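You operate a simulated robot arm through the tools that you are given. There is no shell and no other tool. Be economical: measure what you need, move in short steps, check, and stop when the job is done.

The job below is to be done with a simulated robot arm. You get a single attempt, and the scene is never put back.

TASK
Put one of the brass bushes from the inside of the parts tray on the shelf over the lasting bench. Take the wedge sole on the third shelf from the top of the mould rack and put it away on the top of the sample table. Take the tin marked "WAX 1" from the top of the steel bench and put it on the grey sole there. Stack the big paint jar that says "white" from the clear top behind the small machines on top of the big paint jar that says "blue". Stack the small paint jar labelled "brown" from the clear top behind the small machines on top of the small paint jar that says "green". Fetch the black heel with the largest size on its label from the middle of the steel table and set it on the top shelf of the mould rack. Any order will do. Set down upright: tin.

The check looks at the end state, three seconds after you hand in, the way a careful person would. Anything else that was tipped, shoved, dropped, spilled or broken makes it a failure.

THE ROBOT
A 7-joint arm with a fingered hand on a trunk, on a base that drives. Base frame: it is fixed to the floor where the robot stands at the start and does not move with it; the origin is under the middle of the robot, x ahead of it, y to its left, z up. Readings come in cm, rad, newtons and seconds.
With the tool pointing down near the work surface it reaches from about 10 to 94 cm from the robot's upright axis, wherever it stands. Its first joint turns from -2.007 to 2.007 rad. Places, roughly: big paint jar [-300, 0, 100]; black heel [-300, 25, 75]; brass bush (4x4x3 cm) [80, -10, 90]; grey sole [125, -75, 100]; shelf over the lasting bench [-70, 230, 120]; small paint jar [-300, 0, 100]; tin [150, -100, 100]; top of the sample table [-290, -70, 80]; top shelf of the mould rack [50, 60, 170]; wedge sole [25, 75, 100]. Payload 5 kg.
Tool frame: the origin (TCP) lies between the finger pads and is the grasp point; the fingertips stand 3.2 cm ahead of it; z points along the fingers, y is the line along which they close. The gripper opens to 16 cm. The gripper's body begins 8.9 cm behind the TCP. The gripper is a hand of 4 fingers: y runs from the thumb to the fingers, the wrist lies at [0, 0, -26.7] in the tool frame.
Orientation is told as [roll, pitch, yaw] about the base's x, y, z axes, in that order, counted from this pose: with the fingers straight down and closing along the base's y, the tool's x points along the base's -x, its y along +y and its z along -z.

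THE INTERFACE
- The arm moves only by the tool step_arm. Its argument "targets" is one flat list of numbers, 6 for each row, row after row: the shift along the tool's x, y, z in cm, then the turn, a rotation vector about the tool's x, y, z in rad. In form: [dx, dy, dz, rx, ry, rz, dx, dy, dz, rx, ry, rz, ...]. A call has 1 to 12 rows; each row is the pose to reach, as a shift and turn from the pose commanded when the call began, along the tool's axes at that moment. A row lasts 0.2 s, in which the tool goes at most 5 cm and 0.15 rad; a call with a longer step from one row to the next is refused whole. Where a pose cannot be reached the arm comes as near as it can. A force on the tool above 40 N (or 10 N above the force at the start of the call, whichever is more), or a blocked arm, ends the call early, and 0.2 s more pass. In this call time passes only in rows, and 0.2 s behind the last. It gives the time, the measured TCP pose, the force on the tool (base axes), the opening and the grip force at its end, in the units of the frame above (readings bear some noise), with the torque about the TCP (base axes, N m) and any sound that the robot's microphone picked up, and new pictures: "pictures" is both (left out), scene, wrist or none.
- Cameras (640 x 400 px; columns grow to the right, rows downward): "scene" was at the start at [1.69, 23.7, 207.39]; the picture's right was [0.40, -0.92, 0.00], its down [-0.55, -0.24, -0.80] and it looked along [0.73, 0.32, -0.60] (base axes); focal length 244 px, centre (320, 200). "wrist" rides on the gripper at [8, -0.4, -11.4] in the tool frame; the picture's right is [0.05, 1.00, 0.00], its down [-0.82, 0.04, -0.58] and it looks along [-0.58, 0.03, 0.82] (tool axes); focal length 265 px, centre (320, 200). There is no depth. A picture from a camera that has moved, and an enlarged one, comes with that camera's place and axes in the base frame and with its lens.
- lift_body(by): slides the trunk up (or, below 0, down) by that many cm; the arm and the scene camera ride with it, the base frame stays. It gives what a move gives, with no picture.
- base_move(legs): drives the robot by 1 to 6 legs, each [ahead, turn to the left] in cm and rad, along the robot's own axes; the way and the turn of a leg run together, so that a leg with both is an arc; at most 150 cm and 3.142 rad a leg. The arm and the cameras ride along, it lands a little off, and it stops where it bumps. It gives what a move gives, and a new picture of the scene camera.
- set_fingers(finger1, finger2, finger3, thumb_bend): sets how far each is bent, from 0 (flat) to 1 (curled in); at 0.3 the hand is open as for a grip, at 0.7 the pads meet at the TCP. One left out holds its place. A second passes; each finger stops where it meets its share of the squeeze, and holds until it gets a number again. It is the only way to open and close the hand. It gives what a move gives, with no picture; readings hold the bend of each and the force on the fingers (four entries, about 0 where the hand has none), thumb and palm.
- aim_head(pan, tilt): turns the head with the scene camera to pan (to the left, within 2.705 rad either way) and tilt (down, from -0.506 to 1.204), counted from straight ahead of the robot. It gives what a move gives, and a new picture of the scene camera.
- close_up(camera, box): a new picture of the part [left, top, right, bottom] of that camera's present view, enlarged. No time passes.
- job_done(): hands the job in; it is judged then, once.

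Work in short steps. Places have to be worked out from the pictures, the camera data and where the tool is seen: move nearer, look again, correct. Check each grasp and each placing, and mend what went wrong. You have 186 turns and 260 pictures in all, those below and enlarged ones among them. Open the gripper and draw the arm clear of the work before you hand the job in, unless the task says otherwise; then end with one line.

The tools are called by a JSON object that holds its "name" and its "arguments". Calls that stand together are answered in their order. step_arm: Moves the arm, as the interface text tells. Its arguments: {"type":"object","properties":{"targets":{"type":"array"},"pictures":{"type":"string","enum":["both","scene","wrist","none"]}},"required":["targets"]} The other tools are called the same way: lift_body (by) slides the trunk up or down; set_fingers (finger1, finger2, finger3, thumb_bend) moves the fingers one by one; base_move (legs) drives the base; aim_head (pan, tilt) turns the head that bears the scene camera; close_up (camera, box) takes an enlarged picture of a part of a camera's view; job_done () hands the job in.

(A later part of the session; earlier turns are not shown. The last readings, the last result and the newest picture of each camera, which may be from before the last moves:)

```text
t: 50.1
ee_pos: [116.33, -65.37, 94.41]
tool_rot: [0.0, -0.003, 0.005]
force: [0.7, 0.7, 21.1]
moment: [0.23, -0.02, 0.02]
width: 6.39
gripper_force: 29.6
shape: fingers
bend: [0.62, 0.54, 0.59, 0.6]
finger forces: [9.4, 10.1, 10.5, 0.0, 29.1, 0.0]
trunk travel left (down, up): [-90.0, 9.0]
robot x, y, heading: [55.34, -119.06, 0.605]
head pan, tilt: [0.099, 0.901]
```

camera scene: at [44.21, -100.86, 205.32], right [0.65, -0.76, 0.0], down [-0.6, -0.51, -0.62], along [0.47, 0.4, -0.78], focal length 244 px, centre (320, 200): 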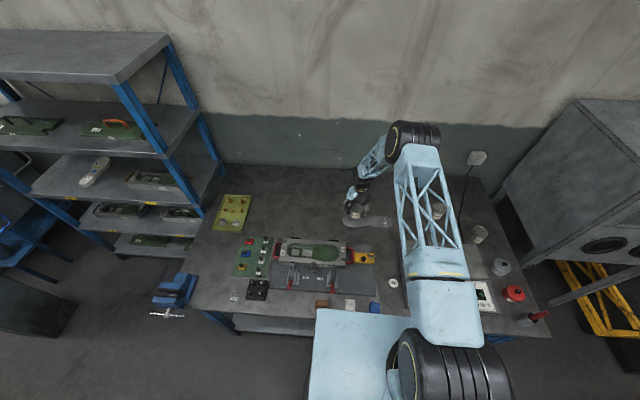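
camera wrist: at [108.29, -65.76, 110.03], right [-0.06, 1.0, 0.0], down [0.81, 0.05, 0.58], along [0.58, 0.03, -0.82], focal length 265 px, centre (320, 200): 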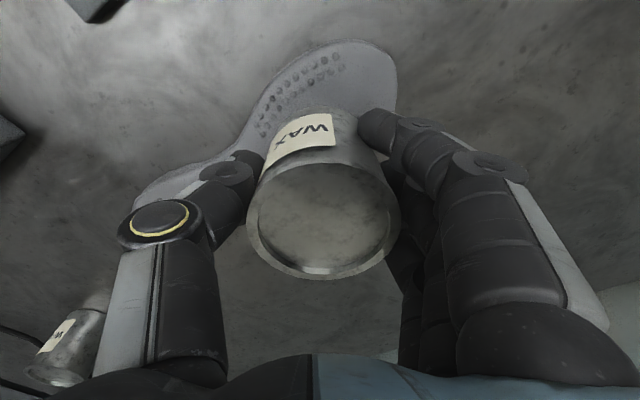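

Contact made (~20 N). I ease up slightly, then open the hand.

{"name": "step_arm", "arguments": {"targets": [0, 0, -0.25, 0, 0, 0], "pictures": "none"}}

{"name": "set_fingers", "arguments": {"finger1": 0.3, "finger2": 0.3, "finger3": 0.3, "thumb_bend": 0.3}}

{"name": "step_arm", "arguments": {"targets": [0, 0, -4, 0, 0, 0, 0, 0, -8.5, 0, 0, 0, 0, 0, -13, 0, 0, 0, 0, 0, -17.5, 0, 0, 0, 0, 0, -22, 0, 0, 0, 0, 0, -26, 0, 0, 0], "pictures": "wrist"}}

{"name": "close_up", "arguments": {"camera": "scene", "box": [325, 175, 421, 235]}}

```text
t: 50.5
ee_pos: [116.34, -65.45, 94.48]
tool_rot: [0.001, -0.001, 0.004]
force: [3.7, 2.3, 13.1]
moment: [0.46, -0.12, -0.1]
width: 6.37
gripper_force: 29.8
shape: fingers
bend: [0.62, 0.54, 0.59, 0.6]
finger forces: [9.1, 10.2, 11.5, 0.0, 27.6, 0.0]
trunk travel left (down, up): [-90.0, 9.0]
robot x, y, heading: [55.34, -119.01, 0.607]
head pan, tilt: [0.099, 0.901]
```

```text
t: 51.5
ee_pos: [116.23, -65.39, 94.39]
tool_rot: [0.0, 0.0, 0.006]
force: [0.2, -0.3, -0.6]
moment: [-0.04, -0.04, 0.0]
width: 17.0
gripper_force: 0.1
shape: fingers
bend: [0.3, 0.3, 0.3, 0.3]
finger forces: [0.0, 0.0, 0.1, 0.0, 0.0, 0.0]
trunk travel left (down, up): [-90.0, 9.0]
robot x, y, heading: [54.41, -119.06, 0.609]
head pan, tilt: [0.099, 0.901]
```

```text
t: 52.9
ee_pos: [116.3, -65.55, 120.36]
tool_rot: [0.0, 0.0, 0.005]
force: [-0.2, -0.2, 0.2]
moment: [0.01, 0.03, 0.01]
width: 17.01
gripper_force: 0.1
shape: fingers
bend: [0.3, 0.3, 0.3, 0.3]
finger forces: [0.1, 0.1, 0.0, 0.0, 0.1, 0.0]
trunk travel left (down, up): [-90.0, 9.0]
robot x, y, heading: [55.02, -119.12, 0.603]
head pan, tilt: [0.099, 0.901]
camera wrist: at [108.14, -65.96, 131.73], right [-0.06, 1.0, 0.0], down [0.81, 0.05, 0.58], along [0.58, 0.03, -0.82], focal length 265 px, centre (320, 200)
```

wrist: 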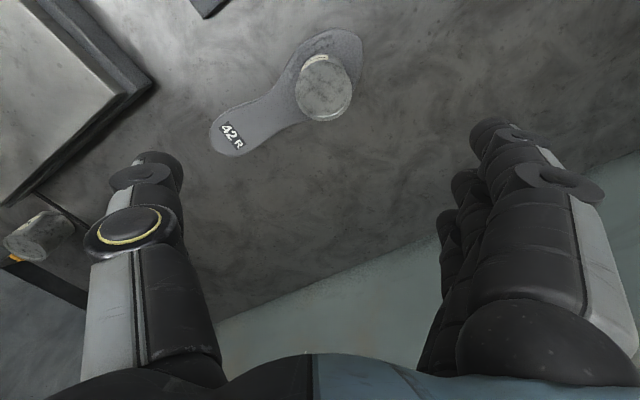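

```text
6.67 times, centred on (373, 205) of scene
camera zoom: at [43.97, -101.04, 205.32], right [0.65, -0.76, 0.0], down [-0.6, -0.51, -0.62], along [0.47, 0.4, -0.78], focal length 1628 px, centre (-33, 167)
```

zoom: 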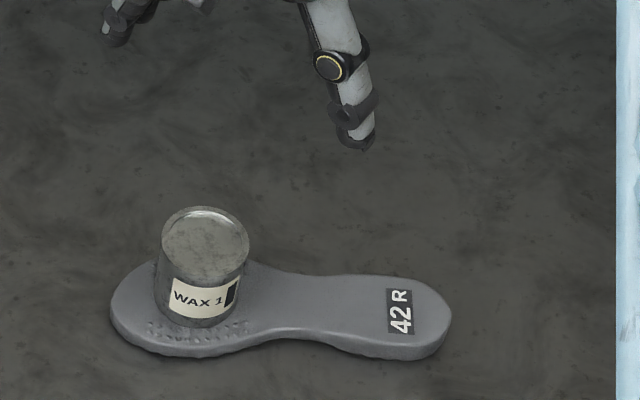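

The tin stands upright on the sole. Now I retract the arm to its compact travelling pose.

{"name": "step_arm", "arguments": {"targets": [0.5, -0.3, -4.8, 0, 0, 0, 1, -0.6, -9.6, 0, 0, 0, 3, -1.5, -13.8, 0, 0, 0, 5, -2.5, -18.2, 0, 0, 0, 7, -3.5, -22.6, 0, 0, 0, 9, -4.5, -27, 0, 0, 0, 11, -5.5, -31.4, 0, 0, 0, 13, -6.5, -35.8, 0, 0, 0, 15, -7.5, -40.2, 0, 0, 0, 17, -8.5, -44.6, 0, 0, 0, 19, -9.5, -49, 0, 0, 0, 21, -10.5, -53.4, 0, 0, 0], "pictures": "none"}}

{"name": "step_arm", "arguments": {"targets": [2, -1.3, -3.6, 0, 0, -0.15, 4, -2.6, -7.2, 0, 0, -0.3, 6, -4, -11, 0, 0, -0.45, 7.6, -5.2, -14.6, 0, 0, -0.6], "pictures": "none"}}

{"name": "base_move", "arguments": {"legs": [[-11, 0], [0, -1.6], [-75, 0], [-75, 0]]}}

```text
t: 55.5
ee_pos: [95.11, -76.11, 173.86]
tool_rot: [0.001, -0.003, 0.004]
force: [-0.7, -0.2, 0.5]
moment: [0.04, -0.07, 0.03]
width: 17.02
gripper_force: 0.1
shape: fingers
bend: [0.3, 0.3, 0.3, 0.3]
finger forces: [0.0, 0.0, 0.0, 0.0, 0.0, 0.0]
trunk travel left (down, up): [-90.0, 9.0]
robot x, y, heading: [55.16, -119.13, 0.603]
head pan, tilt: [0.099, 0.901]
```

```text
t: 56.5
ee_pos: [87.77, -81.26, 188.51]
tool_rot: [0.001, 0.0, 0.608]
force: [0.8, -0.2, 1.3]
moment: [0.02, 0.0, -0.01]
width: 17.01
gripper_force: 0.0
shape: fingers
bend: [0.3, 0.3, 0.3, 0.3]
finger forces: [0.0, 0.1, 0.0, 0.0, 0.1, 0.0]
trunk travel left (down, up): [-90.0, 9.0]
robot x, y, heading: [55.24, -118.96, 0.604]
head pan, tilt: [0.099, 0.901]
```

```text
t: 69.2
ee_pos: [3.17, -32.39, 188.42]
tool_rot: [-0.001, 0.0, -1.015]
force: [0.0, 0.3, 0.2]
moment: [-0.02, -0.01, 0.01]
width: 17.03
gripper_force: 0.1
shape: fingers
bend: [0.3, 0.3, 0.3, 0.3]
finger forces: [0.0, 0.1, 0.0, 0.0, 0.0, 0.0]
trunk travel left (down, up): [-90.0, 9.0]
robot x, y, heading: [-32.91, 1.62, -1.013]
head pan, tilt: [0.099, 0.901]
camera scene: at [-14.64, 11.77, 205.32], right [-0.79, -0.61, 0.0], down [-0.48, 0.62, -0.62], along [0.38, -0.49, -0.78], focal length 244 px, centre (320, 200)
```

scene: 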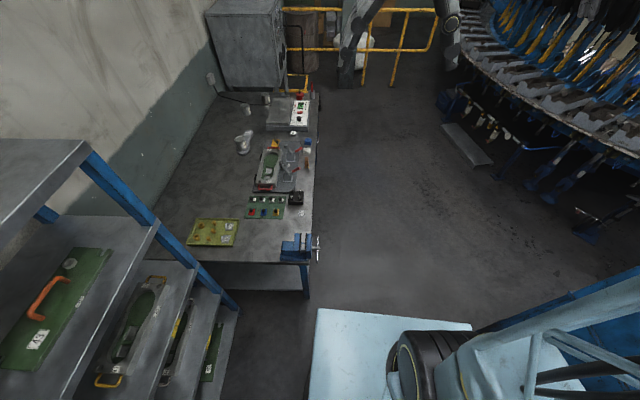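

Back behind the start spot. I turn and drive to about the start position, from where the tray is reachable.

{"name": "base_move", "arguments": {"legs": [[0, 0.91], [35, 0]]}}

{"name": "aim_head", "arguments": {"pan": -0.2, "tilt": 0.95}}

{"name": "step_arm", "arguments": {"targets": [-3, -3.5, 0, 0, 0, 0, -6, -7, 0, 0, 0, 0, -9, -10.5, 0, 0, 0, 0, -12, -14, 0, 0, 0, 0, -15, -17, 0, 0, 0, 0], "pictures": "both"}}

```text
t: 73.9
ee_pos: [51.26, 5.12, 188.39]
tool_rot: [0.0, 0.0, -0.114]
force: [0.3, 0.1, -0.7]
moment: [-0.02, 0.05, -0.03]
width: 17.06
gripper_force: 0.0
shape: fingers
bend: [0.3, 0.3, 0.3, 0.3]
finger forces: [0.0, 0.0, 0.0, 0.2, 0.1, 0.0]
trunk travel left (down, up): [-90.0, 9.0]
robot x, y, heading: [1.64, -1.92, -0.114]
head pan, tilt: [0.099, 0.901]
camera scene: at [5.36, 18.78, 205.32], right [-0.01, -1.0, 0.0], down [-0.78, 0.01, -0.62], along [0.62, -0.01, -0.78], focal length 244 px, centre (320, 200)
```

scene: 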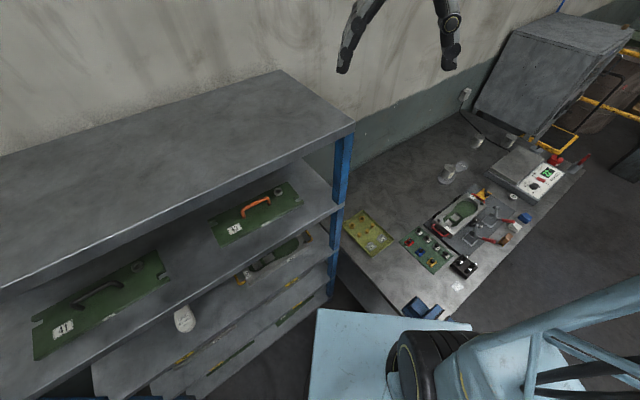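

```text
t: 74.7
ee_pos: [51.17, 5.13, 188.39]
tool_rot: [0.0, -0.001, -0.114]
force: [-0.4, -0.7, 0.3]
moment: [0.02, 0.01, -0.02]
width: 17.01
gripper_force: 0.1
shape: fingers
bend: [0.3, 0.3, 0.3, 0.3]
finger forces: [0.0, 0.0, 0.0, 0.0, 0.1, 0.0]
trunk travel left (down, up): [-90.0, 9.0]
robot x, y, heading: [1.88, -2.45, -0.116]
head pan, tilt: [-0.201, 0.949]
camera scene: at [4.57, 16.67, 204.96], right [-0.31, -0.95, 0.0], down [-0.77, 0.25, -0.58], along [0.55, -0.18, -0.81], focal length 244 px, centre (320, 200)
```

scene: 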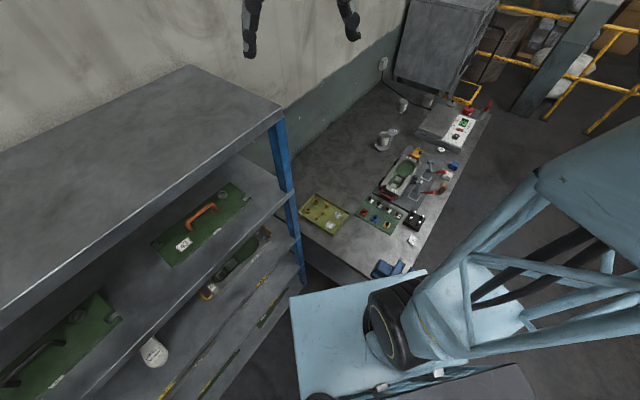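

```text
t: 75.9
ee_pos: [64.4, -13.72, 188.46]
tool_rot: [0.0, 0.001, -0.112]
force: [0.1, -0.9, 0.0]
moment: [0.05, 0.06, -0.02]
width: 17.03
gripper_force: 0.0
shape: fingers
bend: [0.3, 0.3, 0.3, 0.3]
finger forces: [0.0, 0.0, 0.1, 0.0, 0.0, 0.1]
trunk travel left (down, up): [-90.0, 9.0]
robot x, y, heading: [1.33, -2.0, -0.112]
head pan, tilt: [-0.201, 0.949]
camera scene: at [4.87, 16.47, 204.97], right [-0.31, -0.95, 0.0], down [-0.77, 0.25, -0.58], along [0.55, -0.18, -0.81], focal length 244 px, centre (320, 200)
camera wrist: at [56.3, -13.05, 199.74], right [0.06, 1.0, 0.0], down [0.82, -0.05, 0.58], along [0.57, -0.03, -0.82], focal length 265 px, centre (320, 200)
```

scene: 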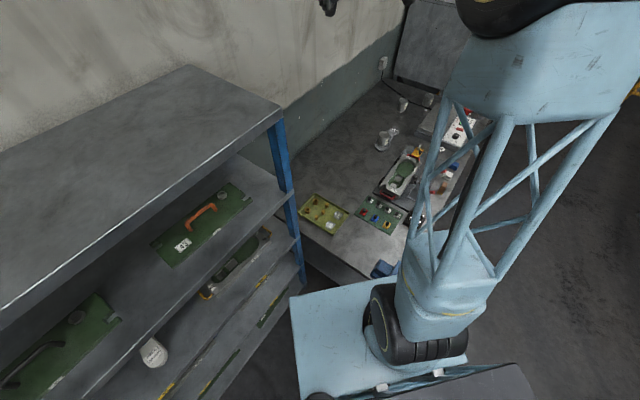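
wrist: 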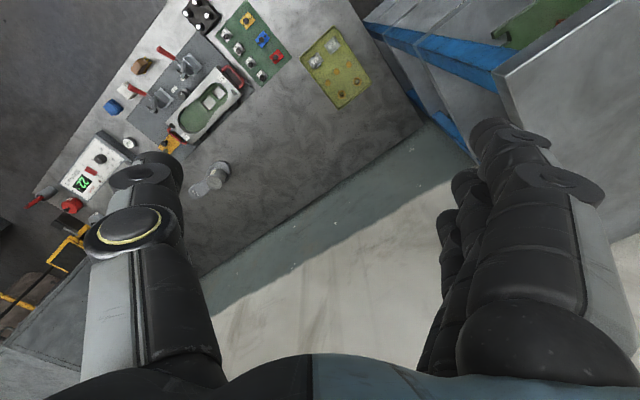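

Zoom on the tray in the wrist and scene views.

{"name": "close_up", "arguments": {"camera": "wrist", "box": [288, 15, 384, 115]}}

{"name": "close_up", "arguments": {"camera": "scene", "box": [290, 185, 354, 240]}}

```text
4.00 times, centred on (336, 65) of wrist
camera zoom: at [56.3, -13.05, 199.74], right [0.06, 1.0, 0.0], down [0.82, -0.05, 0.58], along [0.57, -0.03, -0.82], focal length 1062 px, centre (256, 740)
```

zoom: 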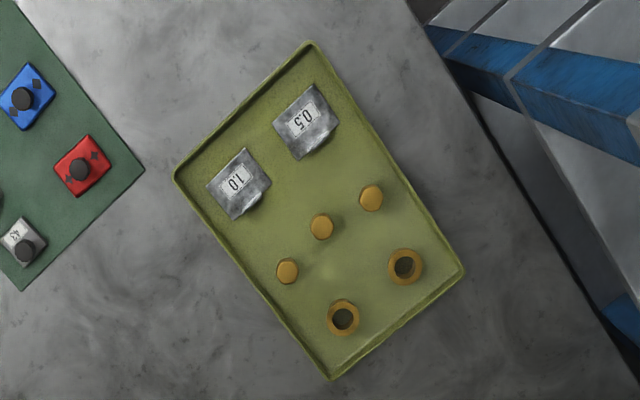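

```text
7.27 times, centred on (322, 212) of scene
camera zoom: at [4.87, 16.47, 204.97], right [-0.31, -0.95, 0.0], down [-0.77, 0.25, -0.58], along [0.55, -0.18, -0.81], focal length 1776 px, centre (306, 109)
```

zoom: 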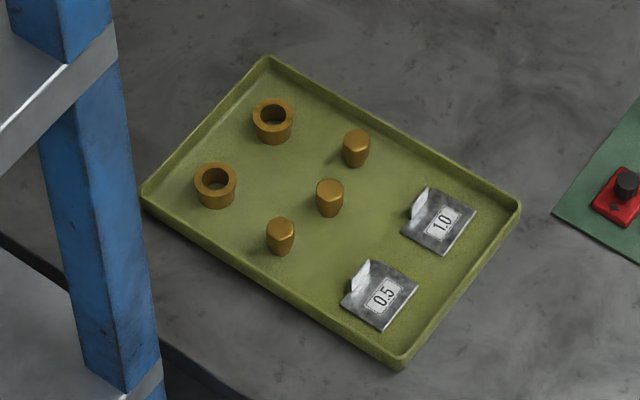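

Brass bushes are the two hollow rings; I'll take the one at ≈[82.5,-6], farther from the rack. Moving above it with the closing axis turned along the tray's short side, hand half closed.

{"name": "step_arm", "arguments": {"targets": [-2.9, 1.6, 2, 0, 0, -0.12, -5.7, 3.3, 4.5, 0, 0, -0.24, -8.5, 4.9, 7.5, 0, 0, -0.36, -11.4, 6.5, 11, 0, 0, -0.48, -14.2, 8.2, 14.5, 0, 0, -0.6, -17.1, 9.8, 18, 0, 0, -0.73, -17.1, 9.8, 22.8, 0, 0, -0.73, -17.1, 9.8, 27.6, 0, 0, -0.73, -17.1, 9.8, 32.4, 0, 0, -0.73, -17.1, 9.8, 37.2, 0, 0, -0.73, -17.1, 9.8, 42, 0, 0, -0.73, -17.1, 9.8, 46.8, 0, 0, -0.73], "pictures": "both"}}

{"name": "set_fingers", "arguments": {"finger1": 0.5, "finger2": 0.5, "finger3": 0.5, "thumb_bend": 0.57}}

{"name": "close_up", "arguments": {"camera": "wrist", "box": [160, 0, 480, 200]}}

```text
t: 78.5
ee_pos: [82.32, -5.73, 141.6]
tool_rot: [0.0, 0.001, 0.619]
force: [0.8, -0.2, -0.5]
moment: [0.02, 0.03, 0.0]
width: 17.02
gripper_force: 0.0
shape: fingers
bend: [0.3, 0.3, 0.3, 0.3]
finger forces: [0.0, 0.0, 0.0, 0.1, 0.0, 0.0]
trunk travel left (down, up): [-90.0, 9.0]
robot x, y, heading: [1.73, -2.09, -0.109]
head pan, tilt: [-0.201, 0.949]
camera scene: at [4.81, 16.61, 204.96], right [-0.31, -0.95, 0.0], down [-0.77, 0.25, -0.58], along [0.55, -0.18, -0.81], focal length 244 px, centre (320, 200)
camera wrist: at [76.08, -10.65, 152.89], right [-0.62, 0.78, 0.0], down [0.64, 0.51, 0.58], along [0.45, 0.36, -0.82], focal length 265 px, centre (320, 200)
```

scene: 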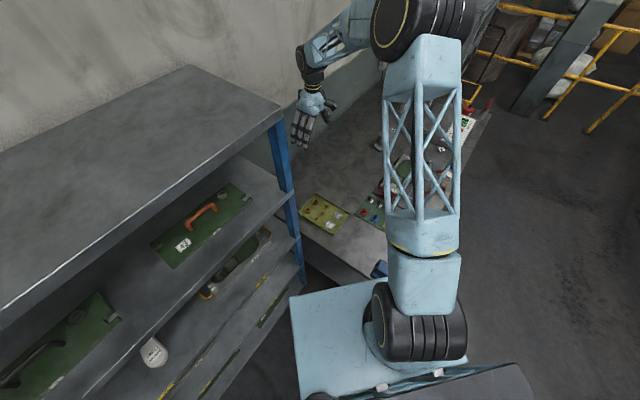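
wrist: 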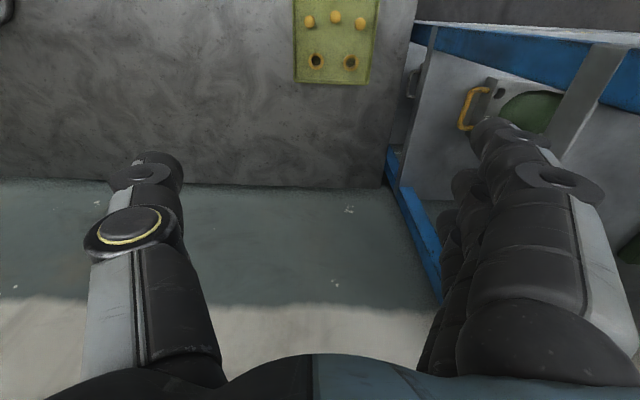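

```text
t: 79.5
ee_pos: [82.38, -5.82, 141.63]
tool_rot: [0.001, 0.0, 0.618]
force: [-0.5, -1.1, 0.7]
moment: [-0.01, -0.01, -0.01]
width: 8.03
gripper_force: 0.1
shape: fingers
bend: [0.5, 0.5, 0.5, 0.56]
finger forces: [0.1, 0.1, 0.0, 0.0, 0.0, 0.0]
trunk travel left (down, up): [-90.0, 9.0]
robot x, y, heading: [1.82, -1.75, -0.112]
head pan, tilt: [-0.201, 0.949]
```

```text
2.00 times, centred on (320, 100) of wrist
camera zoom: at [75.91, -10.64, 153.0], right [-0.62, 0.78, 0.0], down [0.64, 0.51, 0.58], along [0.45, 0.36, -0.82], focal length 531 px, centre (320, 400)
```

zoom: 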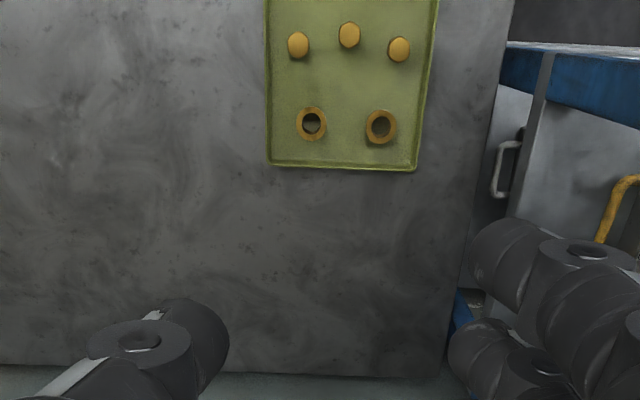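

Bush B ≈ [83,-6]. I go down to z≈108 and check alignment.

{"name": "step_arm", "arguments": {"targets": [-0.2, -0.3, 4.8, 0, 0, 0, -0.4, -0.5, 9.6, 0, 0, 0, -0.4, -0.5, 14.4, 0, 0, 0, -0.4, -0.5, 19.2, 0, 0, 0, -0.4, -0.5, 24, 0, 0, 0, -0.4, -0.5, 28.8, 0, 0, 0, -0.4, -0.5, 33.6, 0, 0, 0], "pictures": "wrist"}}

```text
t: 81.1
ee_pos: [83.11, -5.71, 107.91]
tool_rot: [-0.001, 0.0, 0.617]
force: [2.2, 0.7, -0.2]
moment: [-0.05, 0.04, -0.02]
width: 8.02
gripper_force: 0.0
shape: fingers
bend: [0.5, 0.5, 0.5, 0.56]
finger forces: [0.1, 0.2, 0.1, 0.0, 0.0, 0.0]
trunk travel left (down, up): [-90.0, 9.0]
robot x, y, heading: [1.54, -2.34, -0.113]
head pan, tilt: [-0.201, 0.949]
camera wrist: at [76.59, -10.71, 119.3], right [-0.62, 0.78, 0.0], down [0.64, 0.51, 0.58], along [0.45, 0.36, -0.82], focal length 265 px, centre (320, 200)
```

wrist: 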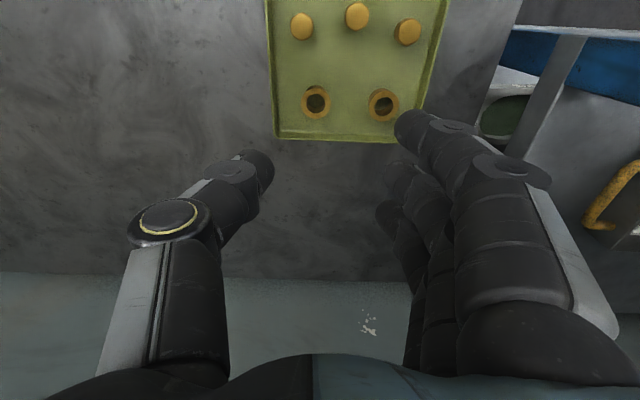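

Slight correction, then down to z≈94 for another look.

{"name": "step_arm", "arguments": {"targets": [0.3, -0.1, 4.6, 0, 0, 0, 0.5, -0.3, 9.2, 0, 0, 0, 0.5, -0.3, 13.4, 0, 0, 0], "pictures": "wrist"}}

{"name": "close_up", "arguments": {"camera": "wrist", "box": [200, 100, 440, 250]}}

```text
t: 81.9
ee_pos: [82.88, -6.48, 94.55]
tool_rot: [0.002, 0.0, 0.618]
force: [0.4, 0.6, -0.4]
moment: [0.0, 0.04, 0.0]
width: 8.01
gripper_force: 0.0
shape: fingers
bend: [0.5, 0.5, 0.5, 0.56]
finger forces: [0.0, 0.0, 0.0, 0.0, 0.0, 0.0]
trunk travel left (down, up): [-90.0, 9.0]
robot x, y, heading: [1.82, -2.02, -0.115]
head pan, tilt: [-0.201, 0.949]
camera wrist: at [76.37, -11.39, 105.82], right [-0.62, 0.78, 0.0], down [0.64, 0.51, 0.58], along [0.45, 0.36, -0.82], focal length 265 px, centre (320, 200)
```

wrist: 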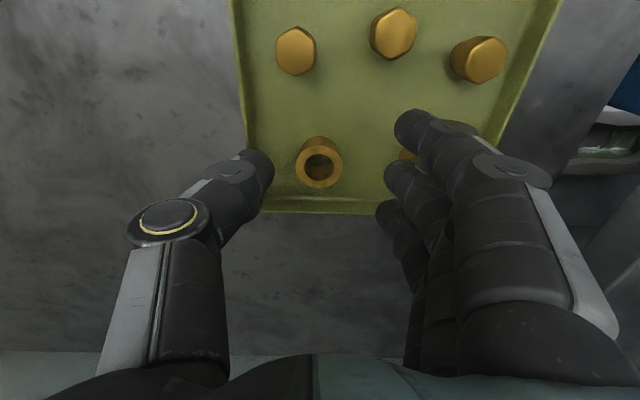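

```text
2.67 times, centred on (320, 175) of wrist
camera zoom: at [76.37, -11.39, 105.82], right [-0.62, 0.78, 0.0], down [0.64, 0.51, 0.58], along [0.45, 0.36, -0.82], focal length 708 px, centre (320, 267)
```

zoom: 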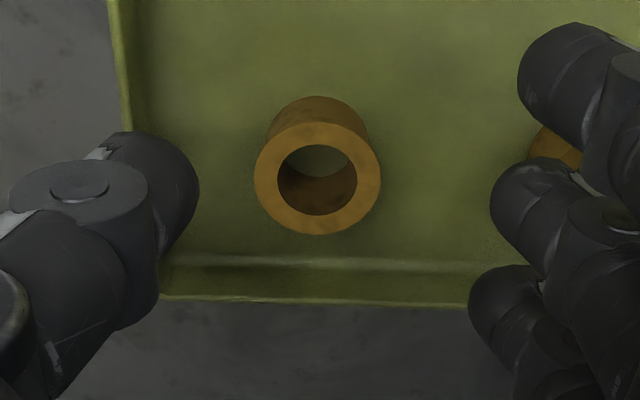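

Triangulated bush top ≈ [83.1,-6.1,89.7]. I narrow the hand so the thumb fits inside the rim, then lower to z≈91.

{"name": "set_fingers", "arguments": {"finger1": 0.54, "finger2": 0.54, "finger3": 0.54, "thumb_bend": 0.61}}

{"name": "step_arm", "arguments": {"targets": [-0.3, 0.2, 1, 0, 0, 0, -0.3, 0.2, 2, 0, 0, 0, -0.3, 0.2, 3, 0, 0, 0, -0.3, 0.2, 3.5, 0, 0, 0], "pictures": "wrist"}}

{"name": "close_up", "arguments": {"camera": "wrist", "box": [200, 100, 440, 250]}}

```text
t: 82.9
ee_pos: [82.67, -6.43, 94.65]
tool_rot: [0.0, 0.001, 0.619]
force: [0.3, 0.0, 0.5]
moment: [0.0, 0.01, -0.02]
width: 6.31
gripper_force: 0.1
shape: fingers
bend: [0.54, 0.54, 0.54, 0.61]
finger forces: [0.0, 0.0, 0.1, 0.1, 0.0, 0.0]
trunk travel left (down, up): [-90.0, 9.0]
robot x, y, heading: [1.62, -1.56, -0.112]
head pan, tilt: [-0.201, 0.949]
```

```text
t: 83.9
ee_pos: [82.86, -6.15, 91.43]
tool_rot: [-0.002, -0.003, 0.618]
force: [-3.4, -2.4, 27.8]
moment: [0.92, 0.93, 0.16]
width: 6.33
gripper_force: 14.4
shape: fingers
bend: [0.55, 0.55, 0.54, 0.61]
finger forces: [10.8, 9.2, 7.8, 0.0, 0.2, 0.1]
trunk travel left (down, up): [-90.0, 9.0]
robot x, y, heading: [1.56, -1.88, -0.115]
head pan, tilt: [-0.201, 0.949]
camera wrist: at [76.33, -11.0, 102.73], right [-0.62, 0.78, 0.0], down [0.64, 0.51, 0.58], along [0.46, 0.36, -0.82], focal length 265 px, centre (320, 200)
```

wrist: 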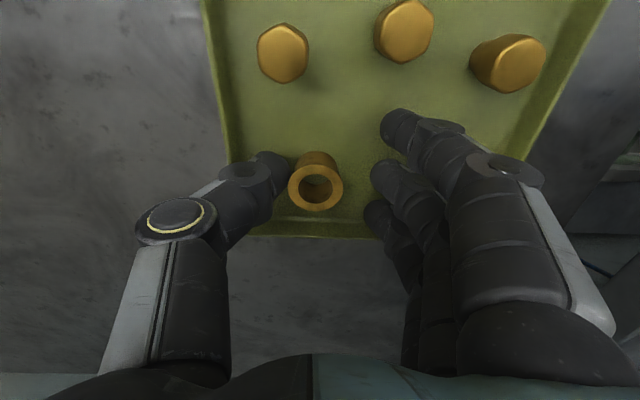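

```text
2.67 times, centred on (320, 175) of wrist
camera zoom: at [76.33, -11.0, 102.73], right [-0.62, 0.78, 0.0], down [0.64, 0.51, 0.58], along [0.46, 0.36, -0.82], focal length 708 px, centre (320, 267)
```

zoom: 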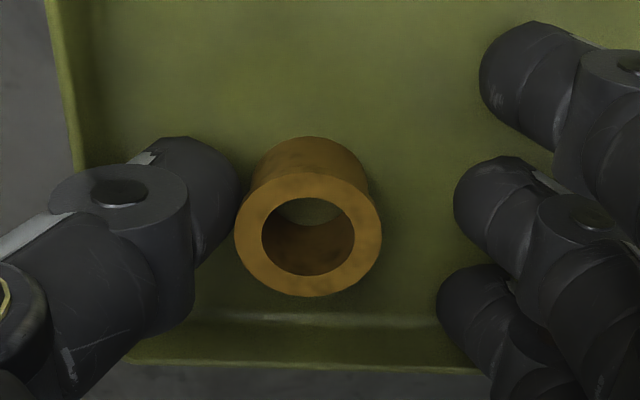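

Fingertips have touched the tray floor (27 N). I raise 0.7 cm, then close the fingers onto the bush with the thumb already beside it.

{"name": "step_arm", "arguments": {"targets": [0, 0, -0.4, 0, 0, 0, 0, 0, -0.8, 0, 0, 0], "pictures": "none"}}

{"name": "set_fingers", "arguments": {"finger1": 0.75, "finger2": 0.75, "finger3": 0.75, "thumb_bend": 0.7}}

{"name": "close_up", "arguments": {"camera": "wrist", "box": [200, 100, 440, 250]}}

```text
t: 84.5
ee_pos: [82.71, -6.14, 91.89]
tool_rot: [0.0, 0.0, 0.616]
force: [-0.7, 0.2, 0.3]
moment: [0.0, 0.0, -0.04]
width: 6.32
gripper_force: 0.0
shape: fingers
bend: [0.54, 0.54, 0.54, 0.61]
finger forces: [0.0, 0.0, 0.1, 0.1, 0.1, 0.1]
trunk travel left (down, up): [-90.0, 9.0]
robot x, y, heading: [1.41, -1.67, -0.114]
head pan, tilt: [-0.201, 0.949]
```

```text
t: 85.5
ee_pos: [82.68, -6.03, 91.88]
tool_rot: [0.0, -0.001, 0.617]
force: [0.5, 0.5, -0.6]
moment: [0.01, -0.04, -0.06]
width: 2.5
gripper_force: 15.6
shape: fingers
bend: [0.75, 0.65, 0.73, 0.67]
finger forces: [0.1, 8.4, 7.0, 0.0, 14.6, 0.0]
trunk travel left (down, up): [-90.0, 9.0]
robot x, y, heading: [1.68, -2.03, -0.111]
head pan, tilt: [-0.201, 0.949]
```

```text
2.67 times, centred on (320, 175) of wrist
camera zoom: at [76.37, -10.98, 103.23], right [-0.62, 0.78, 0.0], down [0.64, 0.51, 0.58], along [0.45, 0.36, -0.82], focal length 708 px, centre (320, 267)
```

zoom: 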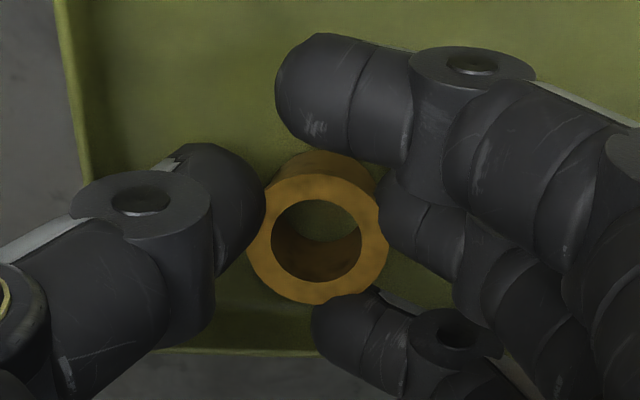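

Bush is pinched between thumb and two fingers. I lift straight up and check.

{"name": "step_arm", "arguments": {"targets": [0, 0, -2, 0, 0, 0, 0, 0, -5, 0, 0, 0, 0, 0, -9, 0, 0, 0, 0, 0, -13.5, 0, 0, 0, 0, 0, -18, 0, 0, 0, 0, 0, -22.5, 0, 0, 0], "pictures": "wrist"}}

```text
t: 86.9
ee_pos: [82.7, -5.96, 114.47]
tool_rot: [-0.001, 0.0, 0.618]
force: [-0.6, -0.1, -0.7]
moment: [-0.02, -0.02, 0.02]
width: 2.51
gripper_force: 15.3
shape: fingers
bend: [0.75, 0.65, 0.73, 0.67]
finger forces: [0.0, 8.3, 7.2, 0.0, 14.6, 0.0]
trunk travel left (down, up): [-90.0, 9.0]
robot x, y, heading: [1.4, -2.11, -0.114]
head pan, tilt: [-0.201, 0.949]
camera wrist: at [76.25, -10.9, 125.79], right [-0.62, 0.78, 0.0], down [0.64, 0.51, 0.58], along [0.45, 0.36, -0.82], focal length 265 px, centre (320, 200)
```

wrist: 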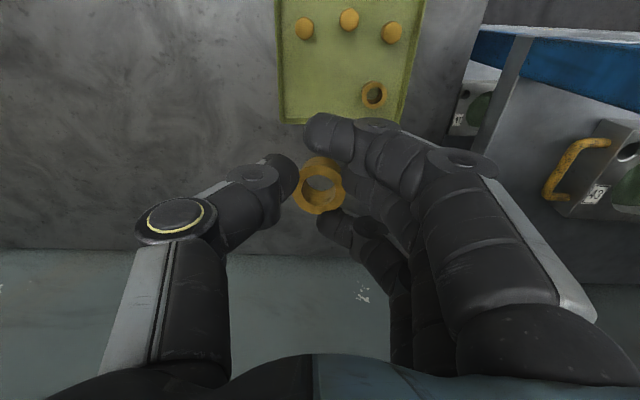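

Bush held. I raise and retract the arm into the travelling pose.

{"name": "step_arm", "arguments": {"targets": [0, 0, -4.8, 0, 0, 0, 0, 0, -9.6, 0, 0, 0, 0, 0, -14.4, 0, 0, 0, 0, 0, -19.2, 0, 0, 0, 0, 0, -24, 0, 0, 0, 0, 0, -28.8, 0, 0, 0, 0, 0, -33.6, 0, 0, 0, 0, 0, -38.4, 0, 0, 0, 0, 0, -43.2, 0, 0, 0, 0, 0, -48, 0, 0, 0, 0, 0, -52.8, 0, 0, 0, 0, 0, -57.6, 0, 0, 0], "pictures": "none"}}

{"name": "step_arm", "arguments": {"targets": [0.5, 0, -4.8, 0, 0, 0, 1, 0, -9.6, 0, 0, 0, 1.5, 0.5, -14.2, 0, 0, 0, 4, 4, -16, 0, 0, 0.12, 6.5, 7.5, -16.5, 0, 0, 0.24, 9, 11.5, -16.5, 0, 0, 0.36, 11.5, 15.5, -16.5, 0, 0, 0.48, 14, 19.5, -16.5, 0, 0, 0.6, 16.5, 23.5, -16.5, 0, 0, 0.73, 19.3, 27.2, -16.5, 0, 0, 0.73], "pictures": "wrist"}}

{"name": "base_move", "arguments": {"legs": [[-40, 0]]}}

{"name": "aim_head", "arguments": {"pan": 2.2, "tilt": 0.65}}

```text
t: 89.5
ee_pos: [82.64, -6.05, 172.12]
tool_rot: [0.0, 0.002, 0.618]
force: [-0.8, 0.1, -0.2]
moment: [-0.02, -0.01, 0.0]
width: 2.52
gripper_force: 15.5
shape: fingers
bend: [0.75, 0.65, 0.73, 0.67]
finger forces: [0.1, 8.1, 7.8, 0.0, 14.5, 0.1]
trunk travel left (down, up): [-90.0, 9.0]
robot x, y, heading: [1.8, -1.76, -0.117]
head pan, tilt: [-0.201, 0.949]
```

```text
t: 91.7
ee_pos: [50.87, 4.98, 188.69]
tool_rot: [-0.001, -0.002, -0.114]
force: [-1.4, 0.4, 0.5]
moment: [-0.04, -0.07, 0.0]
width: 2.53
gripper_force: 15.5
shape: fingers
bend: [0.75, 0.65, 0.73, 0.67]
finger forces: [0.0, 8.1, 7.8, 0.0, 14.3, 0.0]
trunk travel left (down, up): [-90.0, 9.0]
robot x, y, heading: [1.67, -1.88, -0.115]
head pan, tilt: [-0.201, 0.949]
camera wrist: at [42.66, 5.58, 199.95], right [0.06, 1.0, 0.0], down [0.81, -0.05, 0.58], along [0.58, -0.04, -0.82], focal length 265 px, centre (320, 200)
```

wrist: 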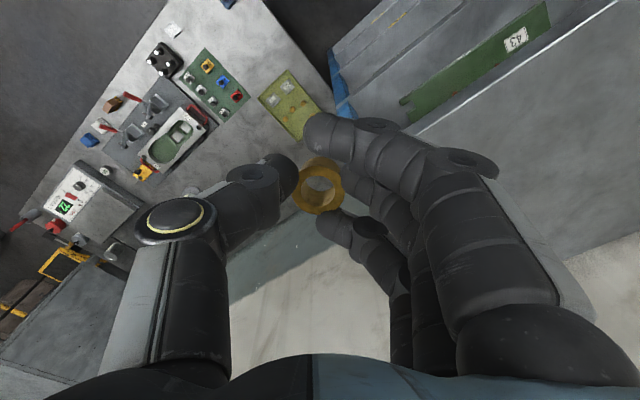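

```text
t: 94.2
ee_pos: [11.66, 9.19, 188.58]
tool_rot: [-0.001, 0.0, -0.122]
force: [-0.3, 0.0, -0.6]
moment: [-0.01, -0.02, -0.01]
width: 2.52
gripper_force: 15.2
shape: fingers
bend: [0.75, 0.65, 0.73, 0.67]
finger forces: [0.0, 8.0, 7.7, 0.1, 14.3, 0.0]
trunk travel left (down, up): [-90.0, 9.0]
robot x, y, heading: [-37.76, 2.46, -0.12]
head pan, tilt: [-0.201, 0.949]
camera scene: at [-34.69, 21.24, 204.96], right [-0.32, -0.95, 0.0], down [-0.77, 0.26, -0.58], along [0.55, -0.18, -0.81], focal length 244 px, centre (320, 200)
```

scene: 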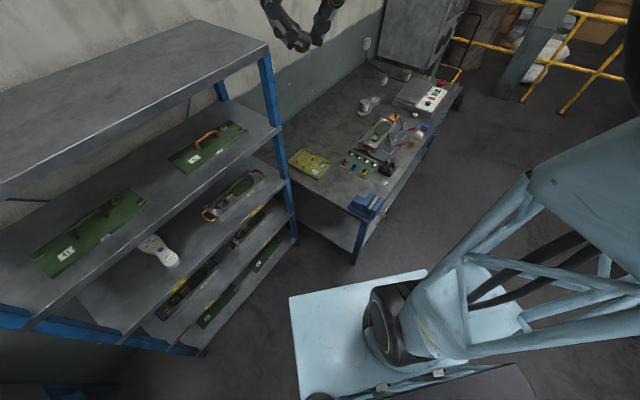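

```text
t: 96.4
ee_pos: [12.05, 9.19, 188.51]
tool_rot: [0.002, 0.001, -0.121]
force: [0.3, -0.2, 0.6]
moment: [-0.01, -0.02, 0.0]
width: 2.53
gripper_force: 14.8
shape: fingers
bend: [0.75, 0.65, 0.73, 0.67]
finger forces: [0.0, 8.1, 7.8, 0.1, 14.2, 0.1]
trunk travel left (down, up): [-90.0, 9.0]
robot x, y, heading: [-37.63, 2.32, -0.126]
head pan, tilt: [2.201, 0.649]
camera scene: at [-45.72, 31.1, 207.37], right [0.87, 0.49, 0.0], down [0.29, -0.53, -0.8], along [-0.39, 0.7, -0.6], focal length 244 px, centre (320, 200)
```

scene: 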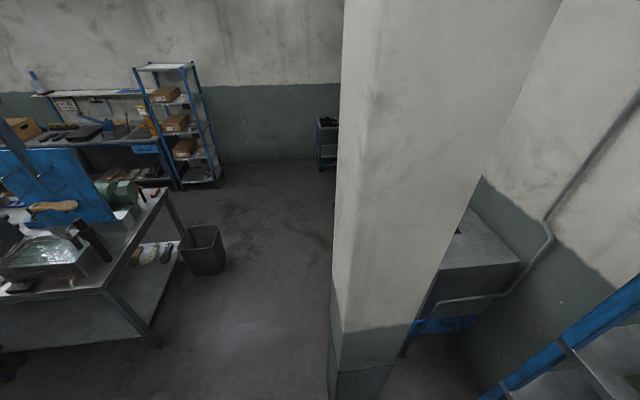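

A column stands between here and the lasting bench. I look more steeply down to locate its foot exactly.

{"name": "aim_head", "arguments": {"pan": 2.2, "tilt": 1.1}}

```text
t: 97.3
ee_pos: [11.86, 9.28, 188.52]
tool_rot: [0.0, 0.001, -0.119]
force: [-0.3, -0.4, -0.2]
moment: [0.0, 0.0, 0.0]
width: 2.51
gripper_force: 14.8
shape: fingers
bend: [0.75, 0.65, 0.73, 0.67]
finger forces: [0.1, 8.2, 7.7, 0.0, 14.3, 0.0]
trunk travel left (down, up): [-90.0, 9.0]
robot x, y, heading: [-37.26, 2.75, -0.116]
head pan, tilt: [2.201, 1.1]
camera scene: at [-44.57, 29.03, 203.94], right [0.87, 0.49, 0.0], down [0.43, -0.78, -0.45], along [-0.22, 0.4, -0.89], focal length 244 px, centre (320, 200)
```

scene: 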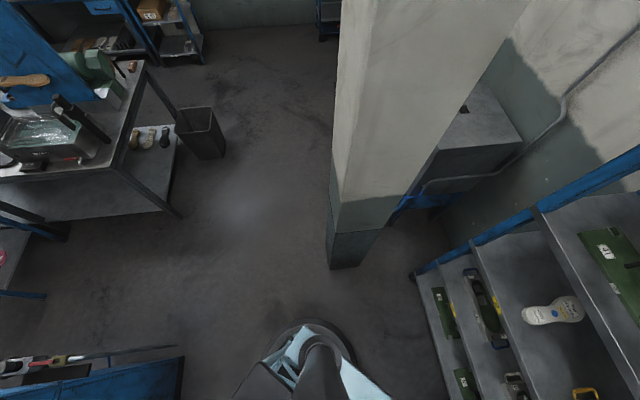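

The column is small: foot corners about [-56,70], [-38,83], [-73,94]. I drive round it via [-110,60].

{"name": "base_move", "arguments": {"legs": [[0, 1.3], [0, 1.29], [93, 0], [0, -0.7]]}}

{"name": "aim_head", "arguments": {"pan": -0.3, "tilt": 0.6}}

```text
t: 110.8
ee_pos: [-133.02, 105.66, 188.54]
tool_rot: [0.001, -0.001, 1.777]
force: [0.3, -0.2, 0.5]
moment: [0.0, 0.01, -0.04]
width: 2.52
gripper_force: 14.1
shape: fingers
bend: [0.75, 0.65, 0.73, 0.67]
finger forces: [0.1, 8.1, 7.5, 0.0, 13.7, 0.0]
trunk travel left (down, up): [-90.0, 9.0]
robot x, y, heading: [-110.86, 60.81, 1.779]
head pan, tilt: [2.201, 1.1]
camera scene: at [-134.26, 45.87, 203.94], right [-0.74, 0.67, 0.0], down [0.6, 0.66, -0.45], along [-0.3, -0.34, -0.89], focal length 244 px, centre (320, 200)
```

scene: 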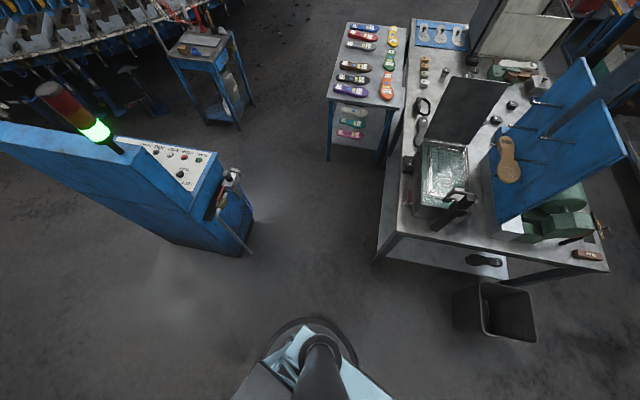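

```text
t: 113.1
ee_pos: [-133.05, 105.53, 188.51]
tool_rot: [0.0, 0.0, 1.776]
force: [-0.5, 0.5, -1.0]
moment: [0.0, -0.02, -0.02]
width: 2.51
gripper_force: 14.4
shape: fingers
bend: [0.75, 0.65, 0.73, 0.67]
finger forces: [0.0, 8.2, 7.5, 0.1, 13.7, 0.1]
trunk travel left (down, up): [-90.0, 9.0]
robot x, y, heading: [-110.98, 60.8, 1.781]
head pan, tilt: [-0.3, 0.6]
camera scene: at [-129.2, 59.33, 207.8], right [1.0, -0.09, 0.0], down [-0.05, -0.56, -0.83], along [0.08, 0.82, -0.56], focal length 244 px, centre (320, 200)
```

scene: 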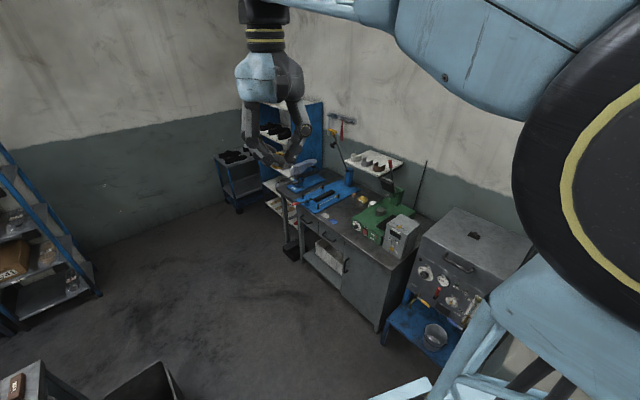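

The lasting bench with a white wall shelf is in view. I zoom in.

{"name": "close_up", "arguments": {"camera": "scene", "box": [260, 110, 450, 250]}}

```text
2.86 times, centred on (355, 180) of scene
camera zoom: at [-129.2, 59.33, 207.8], right [1.0, -0.09, 0.0], down [-0.05, -0.56, -0.83], along [0.08, 0.82, -0.56], focal length 698 px, centre (220, 257)
```

zoom: 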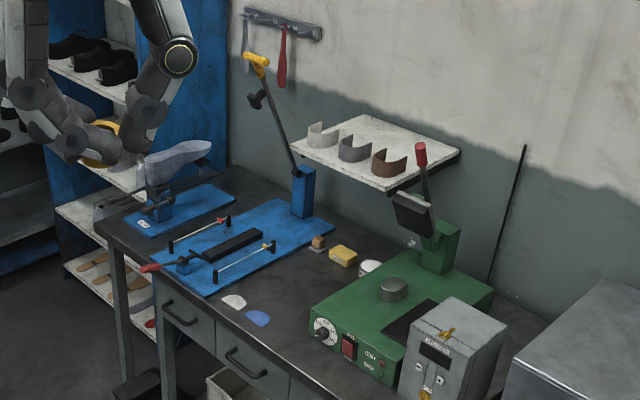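

Shelf corners triangulate to about [-69,215],[-43,235],[-91,241]; free area is the rear strip near [-60,240]. I drive in front of it and face the wall.

{"name": "base_move", "arguments": {"legs": [[0, 0.075], [124, 0], [0, -1.24]]}}

{"name": "aim_head", "arguments": {"pan": 0.0, "tilt": 0.7}}

```text
t: 123.1
ee_pos: [-111.64, 217.38, 188.58]
tool_rot: [-0.001, 0.0, 0.595]
force: [0.2, 0.1, -1.4]
moment: [-0.02, 0.0, 0.01]
width: 2.54
gripper_force: 14.3
shape: fingers
bend: [0.75, 0.65, 0.73, 0.67]
finger forces: [0.1, 8.1, 7.4, 0.0, 13.5, 0.1]
trunk travel left (down, up): [-90.0, 9.0]
robot x, y, heading: [-144.77, 180.44, 0.596]
head pan, tilt: [-0.3, 0.6]
camera scene: at [-152.92, 195.85, 207.8], right [0.29, -0.96, 0.0], down [-0.54, -0.16, -0.83], along [0.79, 0.24, -0.56], focal length 244 px, centre (320, 200)
```

scene: 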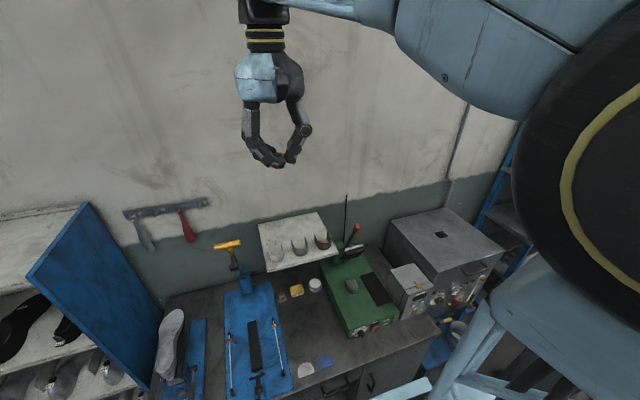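

```text
t: 123.9
ee_pos: [-111.44, 217.27, 188.62]
tool_rot: [-0.001, 0.0, 0.595]
force: [0.1, 0.2, 0.0]
moment: [-0.03, -0.02, 0.0]
width: 2.55
gripper_force: 13.9
shape: fingers
bend: [0.75, 0.65, 0.73, 0.67]
finger forces: [0.1, 8.0, 7.5, 0.0, 13.5, 0.0]
trunk travel left (down, up): [-90.0, 9.0]
robot x, y, heading: [-144.92, 179.86, 0.598]
head pan, tilt: [0.0, 0.7]
camera scene: at [-154.36, 198.04, 206.94], right [0.56, -0.83, 0.0], down [-0.53, -0.36, -0.77], along [0.63, 0.43, -0.64], focal length 244 px, centre (320, 200)
```

scene: 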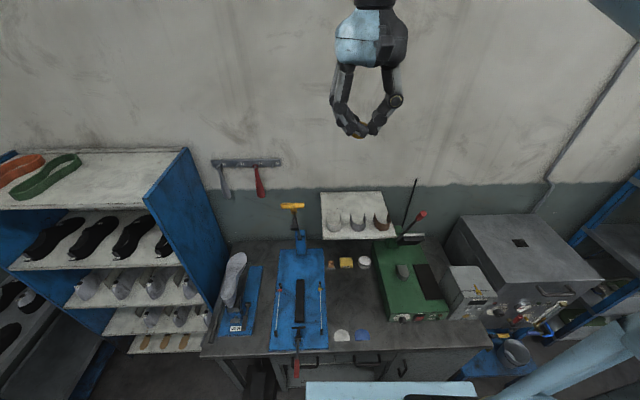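

{"name": "close_up", "arguments": {"camera": "scene", "box": [270, 170, 430, 270]}}

```text
4.00 times, centred on (350, 220) of scene
camera zoom: at [-154.36, 198.04, 206.94], right [0.56, -0.83, 0.0], down [-0.53, -0.36, -0.77], along [0.63, 0.43, -0.64], focal length 977 px, centre (200, 120)
```

zoom: 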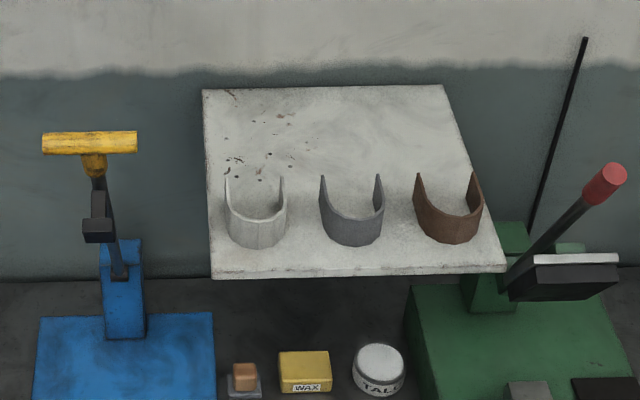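

The rear half of the shelf is free; target ≈ [-62,239,121]. I drive 13 cm closer and extend the arm over it, watching.

{"name": "base_move", "arguments": {"legs": [[13, 0]]}}

{"name": "step_arm", "arguments": {"targets": [-4, -1, 1.5, 0, 0, 0, -8, -2, 3, 0, 0, 0, -12, -3, 5, 0, 0, 0, -16, -4, 7, 0, 0, 0, -20, -5, 9, 0, 0, 0, -24, -6, 11.5, 0, 0, 0, -28, -7, 14, 0, 0, 0, -32, -8, 16.5, 0, 0, 0, -36, -9, 19, 0, 0, 0, -40, -9.8, 22, 0, 0, 0, -40, -9.8, 26.5, 0, 0, 0, -40, -9.8, 31, 0, 0, 0], "pictures": "both"}}

```text
t: 125.2
ee_pos: [-100.47, 224.71, 188.52]
tool_rot: [-0.001, 0.001, 0.595]
force: [0.8, 0.5, -0.6]
moment: [-0.09, 0.07, -0.01]
width: 2.51
gripper_force: 14.5
shape: fingers
bend: [0.75, 0.65, 0.73, 0.67]
finger forces: [0.1, 8.0, 7.4, 0.0, 13.5, 0.0]
trunk travel left (down, up): [-90.0, 9.0]
robot x, y, heading: [-133.35, 187.3, 0.595]
head pan, tilt: [0.0, 0.7]
camera scene: at [-143.34, 205.52, 206.93], right [0.56, -0.83, 0.0], down [-0.53, -0.36, -0.76], along [0.63, 0.43, -0.64], focal length 244 px, centre (320, 200)
```

scene: 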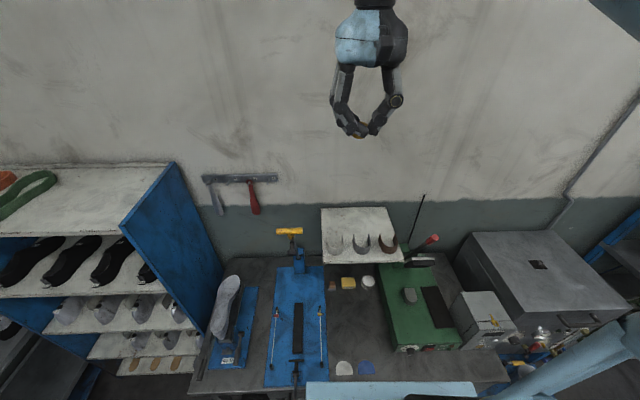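

```text
refused: row 10 steps farther than a row can; nothing moved
```

{"name": "step_arm", "arguments": {"targets": [-4, -1, 1.5, 0, 0, 0, -8, -2, 3, 0, 0, 0, -12, -3, 5, 0, 0, 0, -16, -4, 7, 0, 0, 0, -20, -5, 9, 0, 0, 0, -24, -6, 11.5, 0, 0, 0, -28, -7, 14, 0, 0, 0, -32, -8, 16.5, 0, 0, 0, -36, -9, 19, 0, 0, 0, -39.8, -9.8, 21.5, 0, 0, 0, -39.8, -9.8, 26, 0, 0, 0, -39.8, -9.8, 30.5, 0, 0, 0], "pictures": "both"}}

```text
t: 127.8
ee_pos: [-61.87, 239.07, 157.94]
tool_rot: [-0.003, 0.002, 0.596]
force: [1.0, 0.9, -0.6]
moment: [-0.04, 0.06, -0.03]
width: 2.5
gripper_force: 14.1
shape: fingers
bend: [0.75, 0.65, 0.73, 0.67]
finger forces: [0.0, 7.9, 7.2, 0.0, 13.4, 0.1]
trunk travel left (down, up): [-90.0, 9.0]
robot x, y, heading: [-133.71, 187.28, 0.596]
head pan, tilt: [0.0, 0.7]
camera scene: at [-143.21, 205.58, 206.93], right [0.56, -0.83, 0.0], down [-0.54, -0.36, -0.76], along [0.63, 0.43, -0.65], focal length 244 px, centre (320, 200)
camera wrist: at [-68.42, 234.23, 169.2], right [-0.6, 0.8, 0.0], down [0.65, 0.49, 0.58], along [0.46, 0.35, -0.82], focal length 265 px, centre (320, 200)
```

scene: 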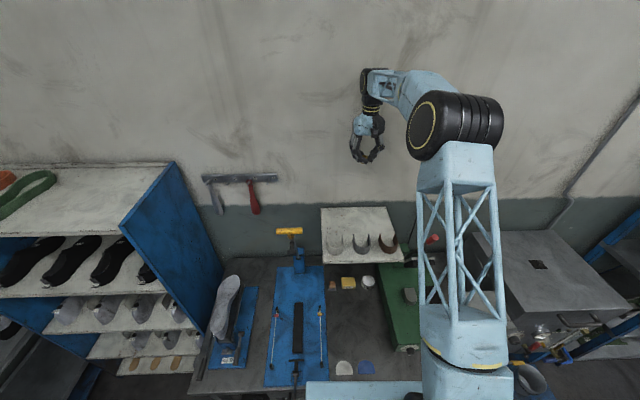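
wrist: 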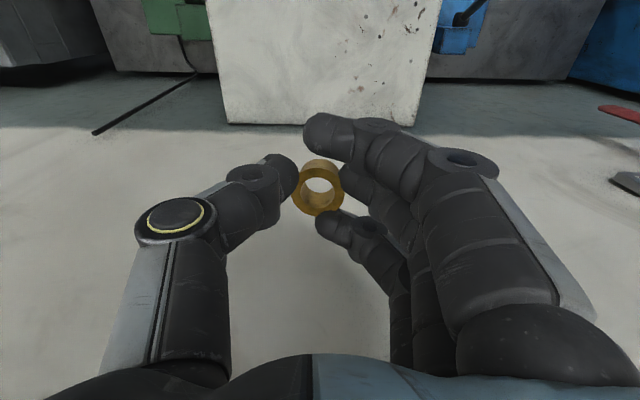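

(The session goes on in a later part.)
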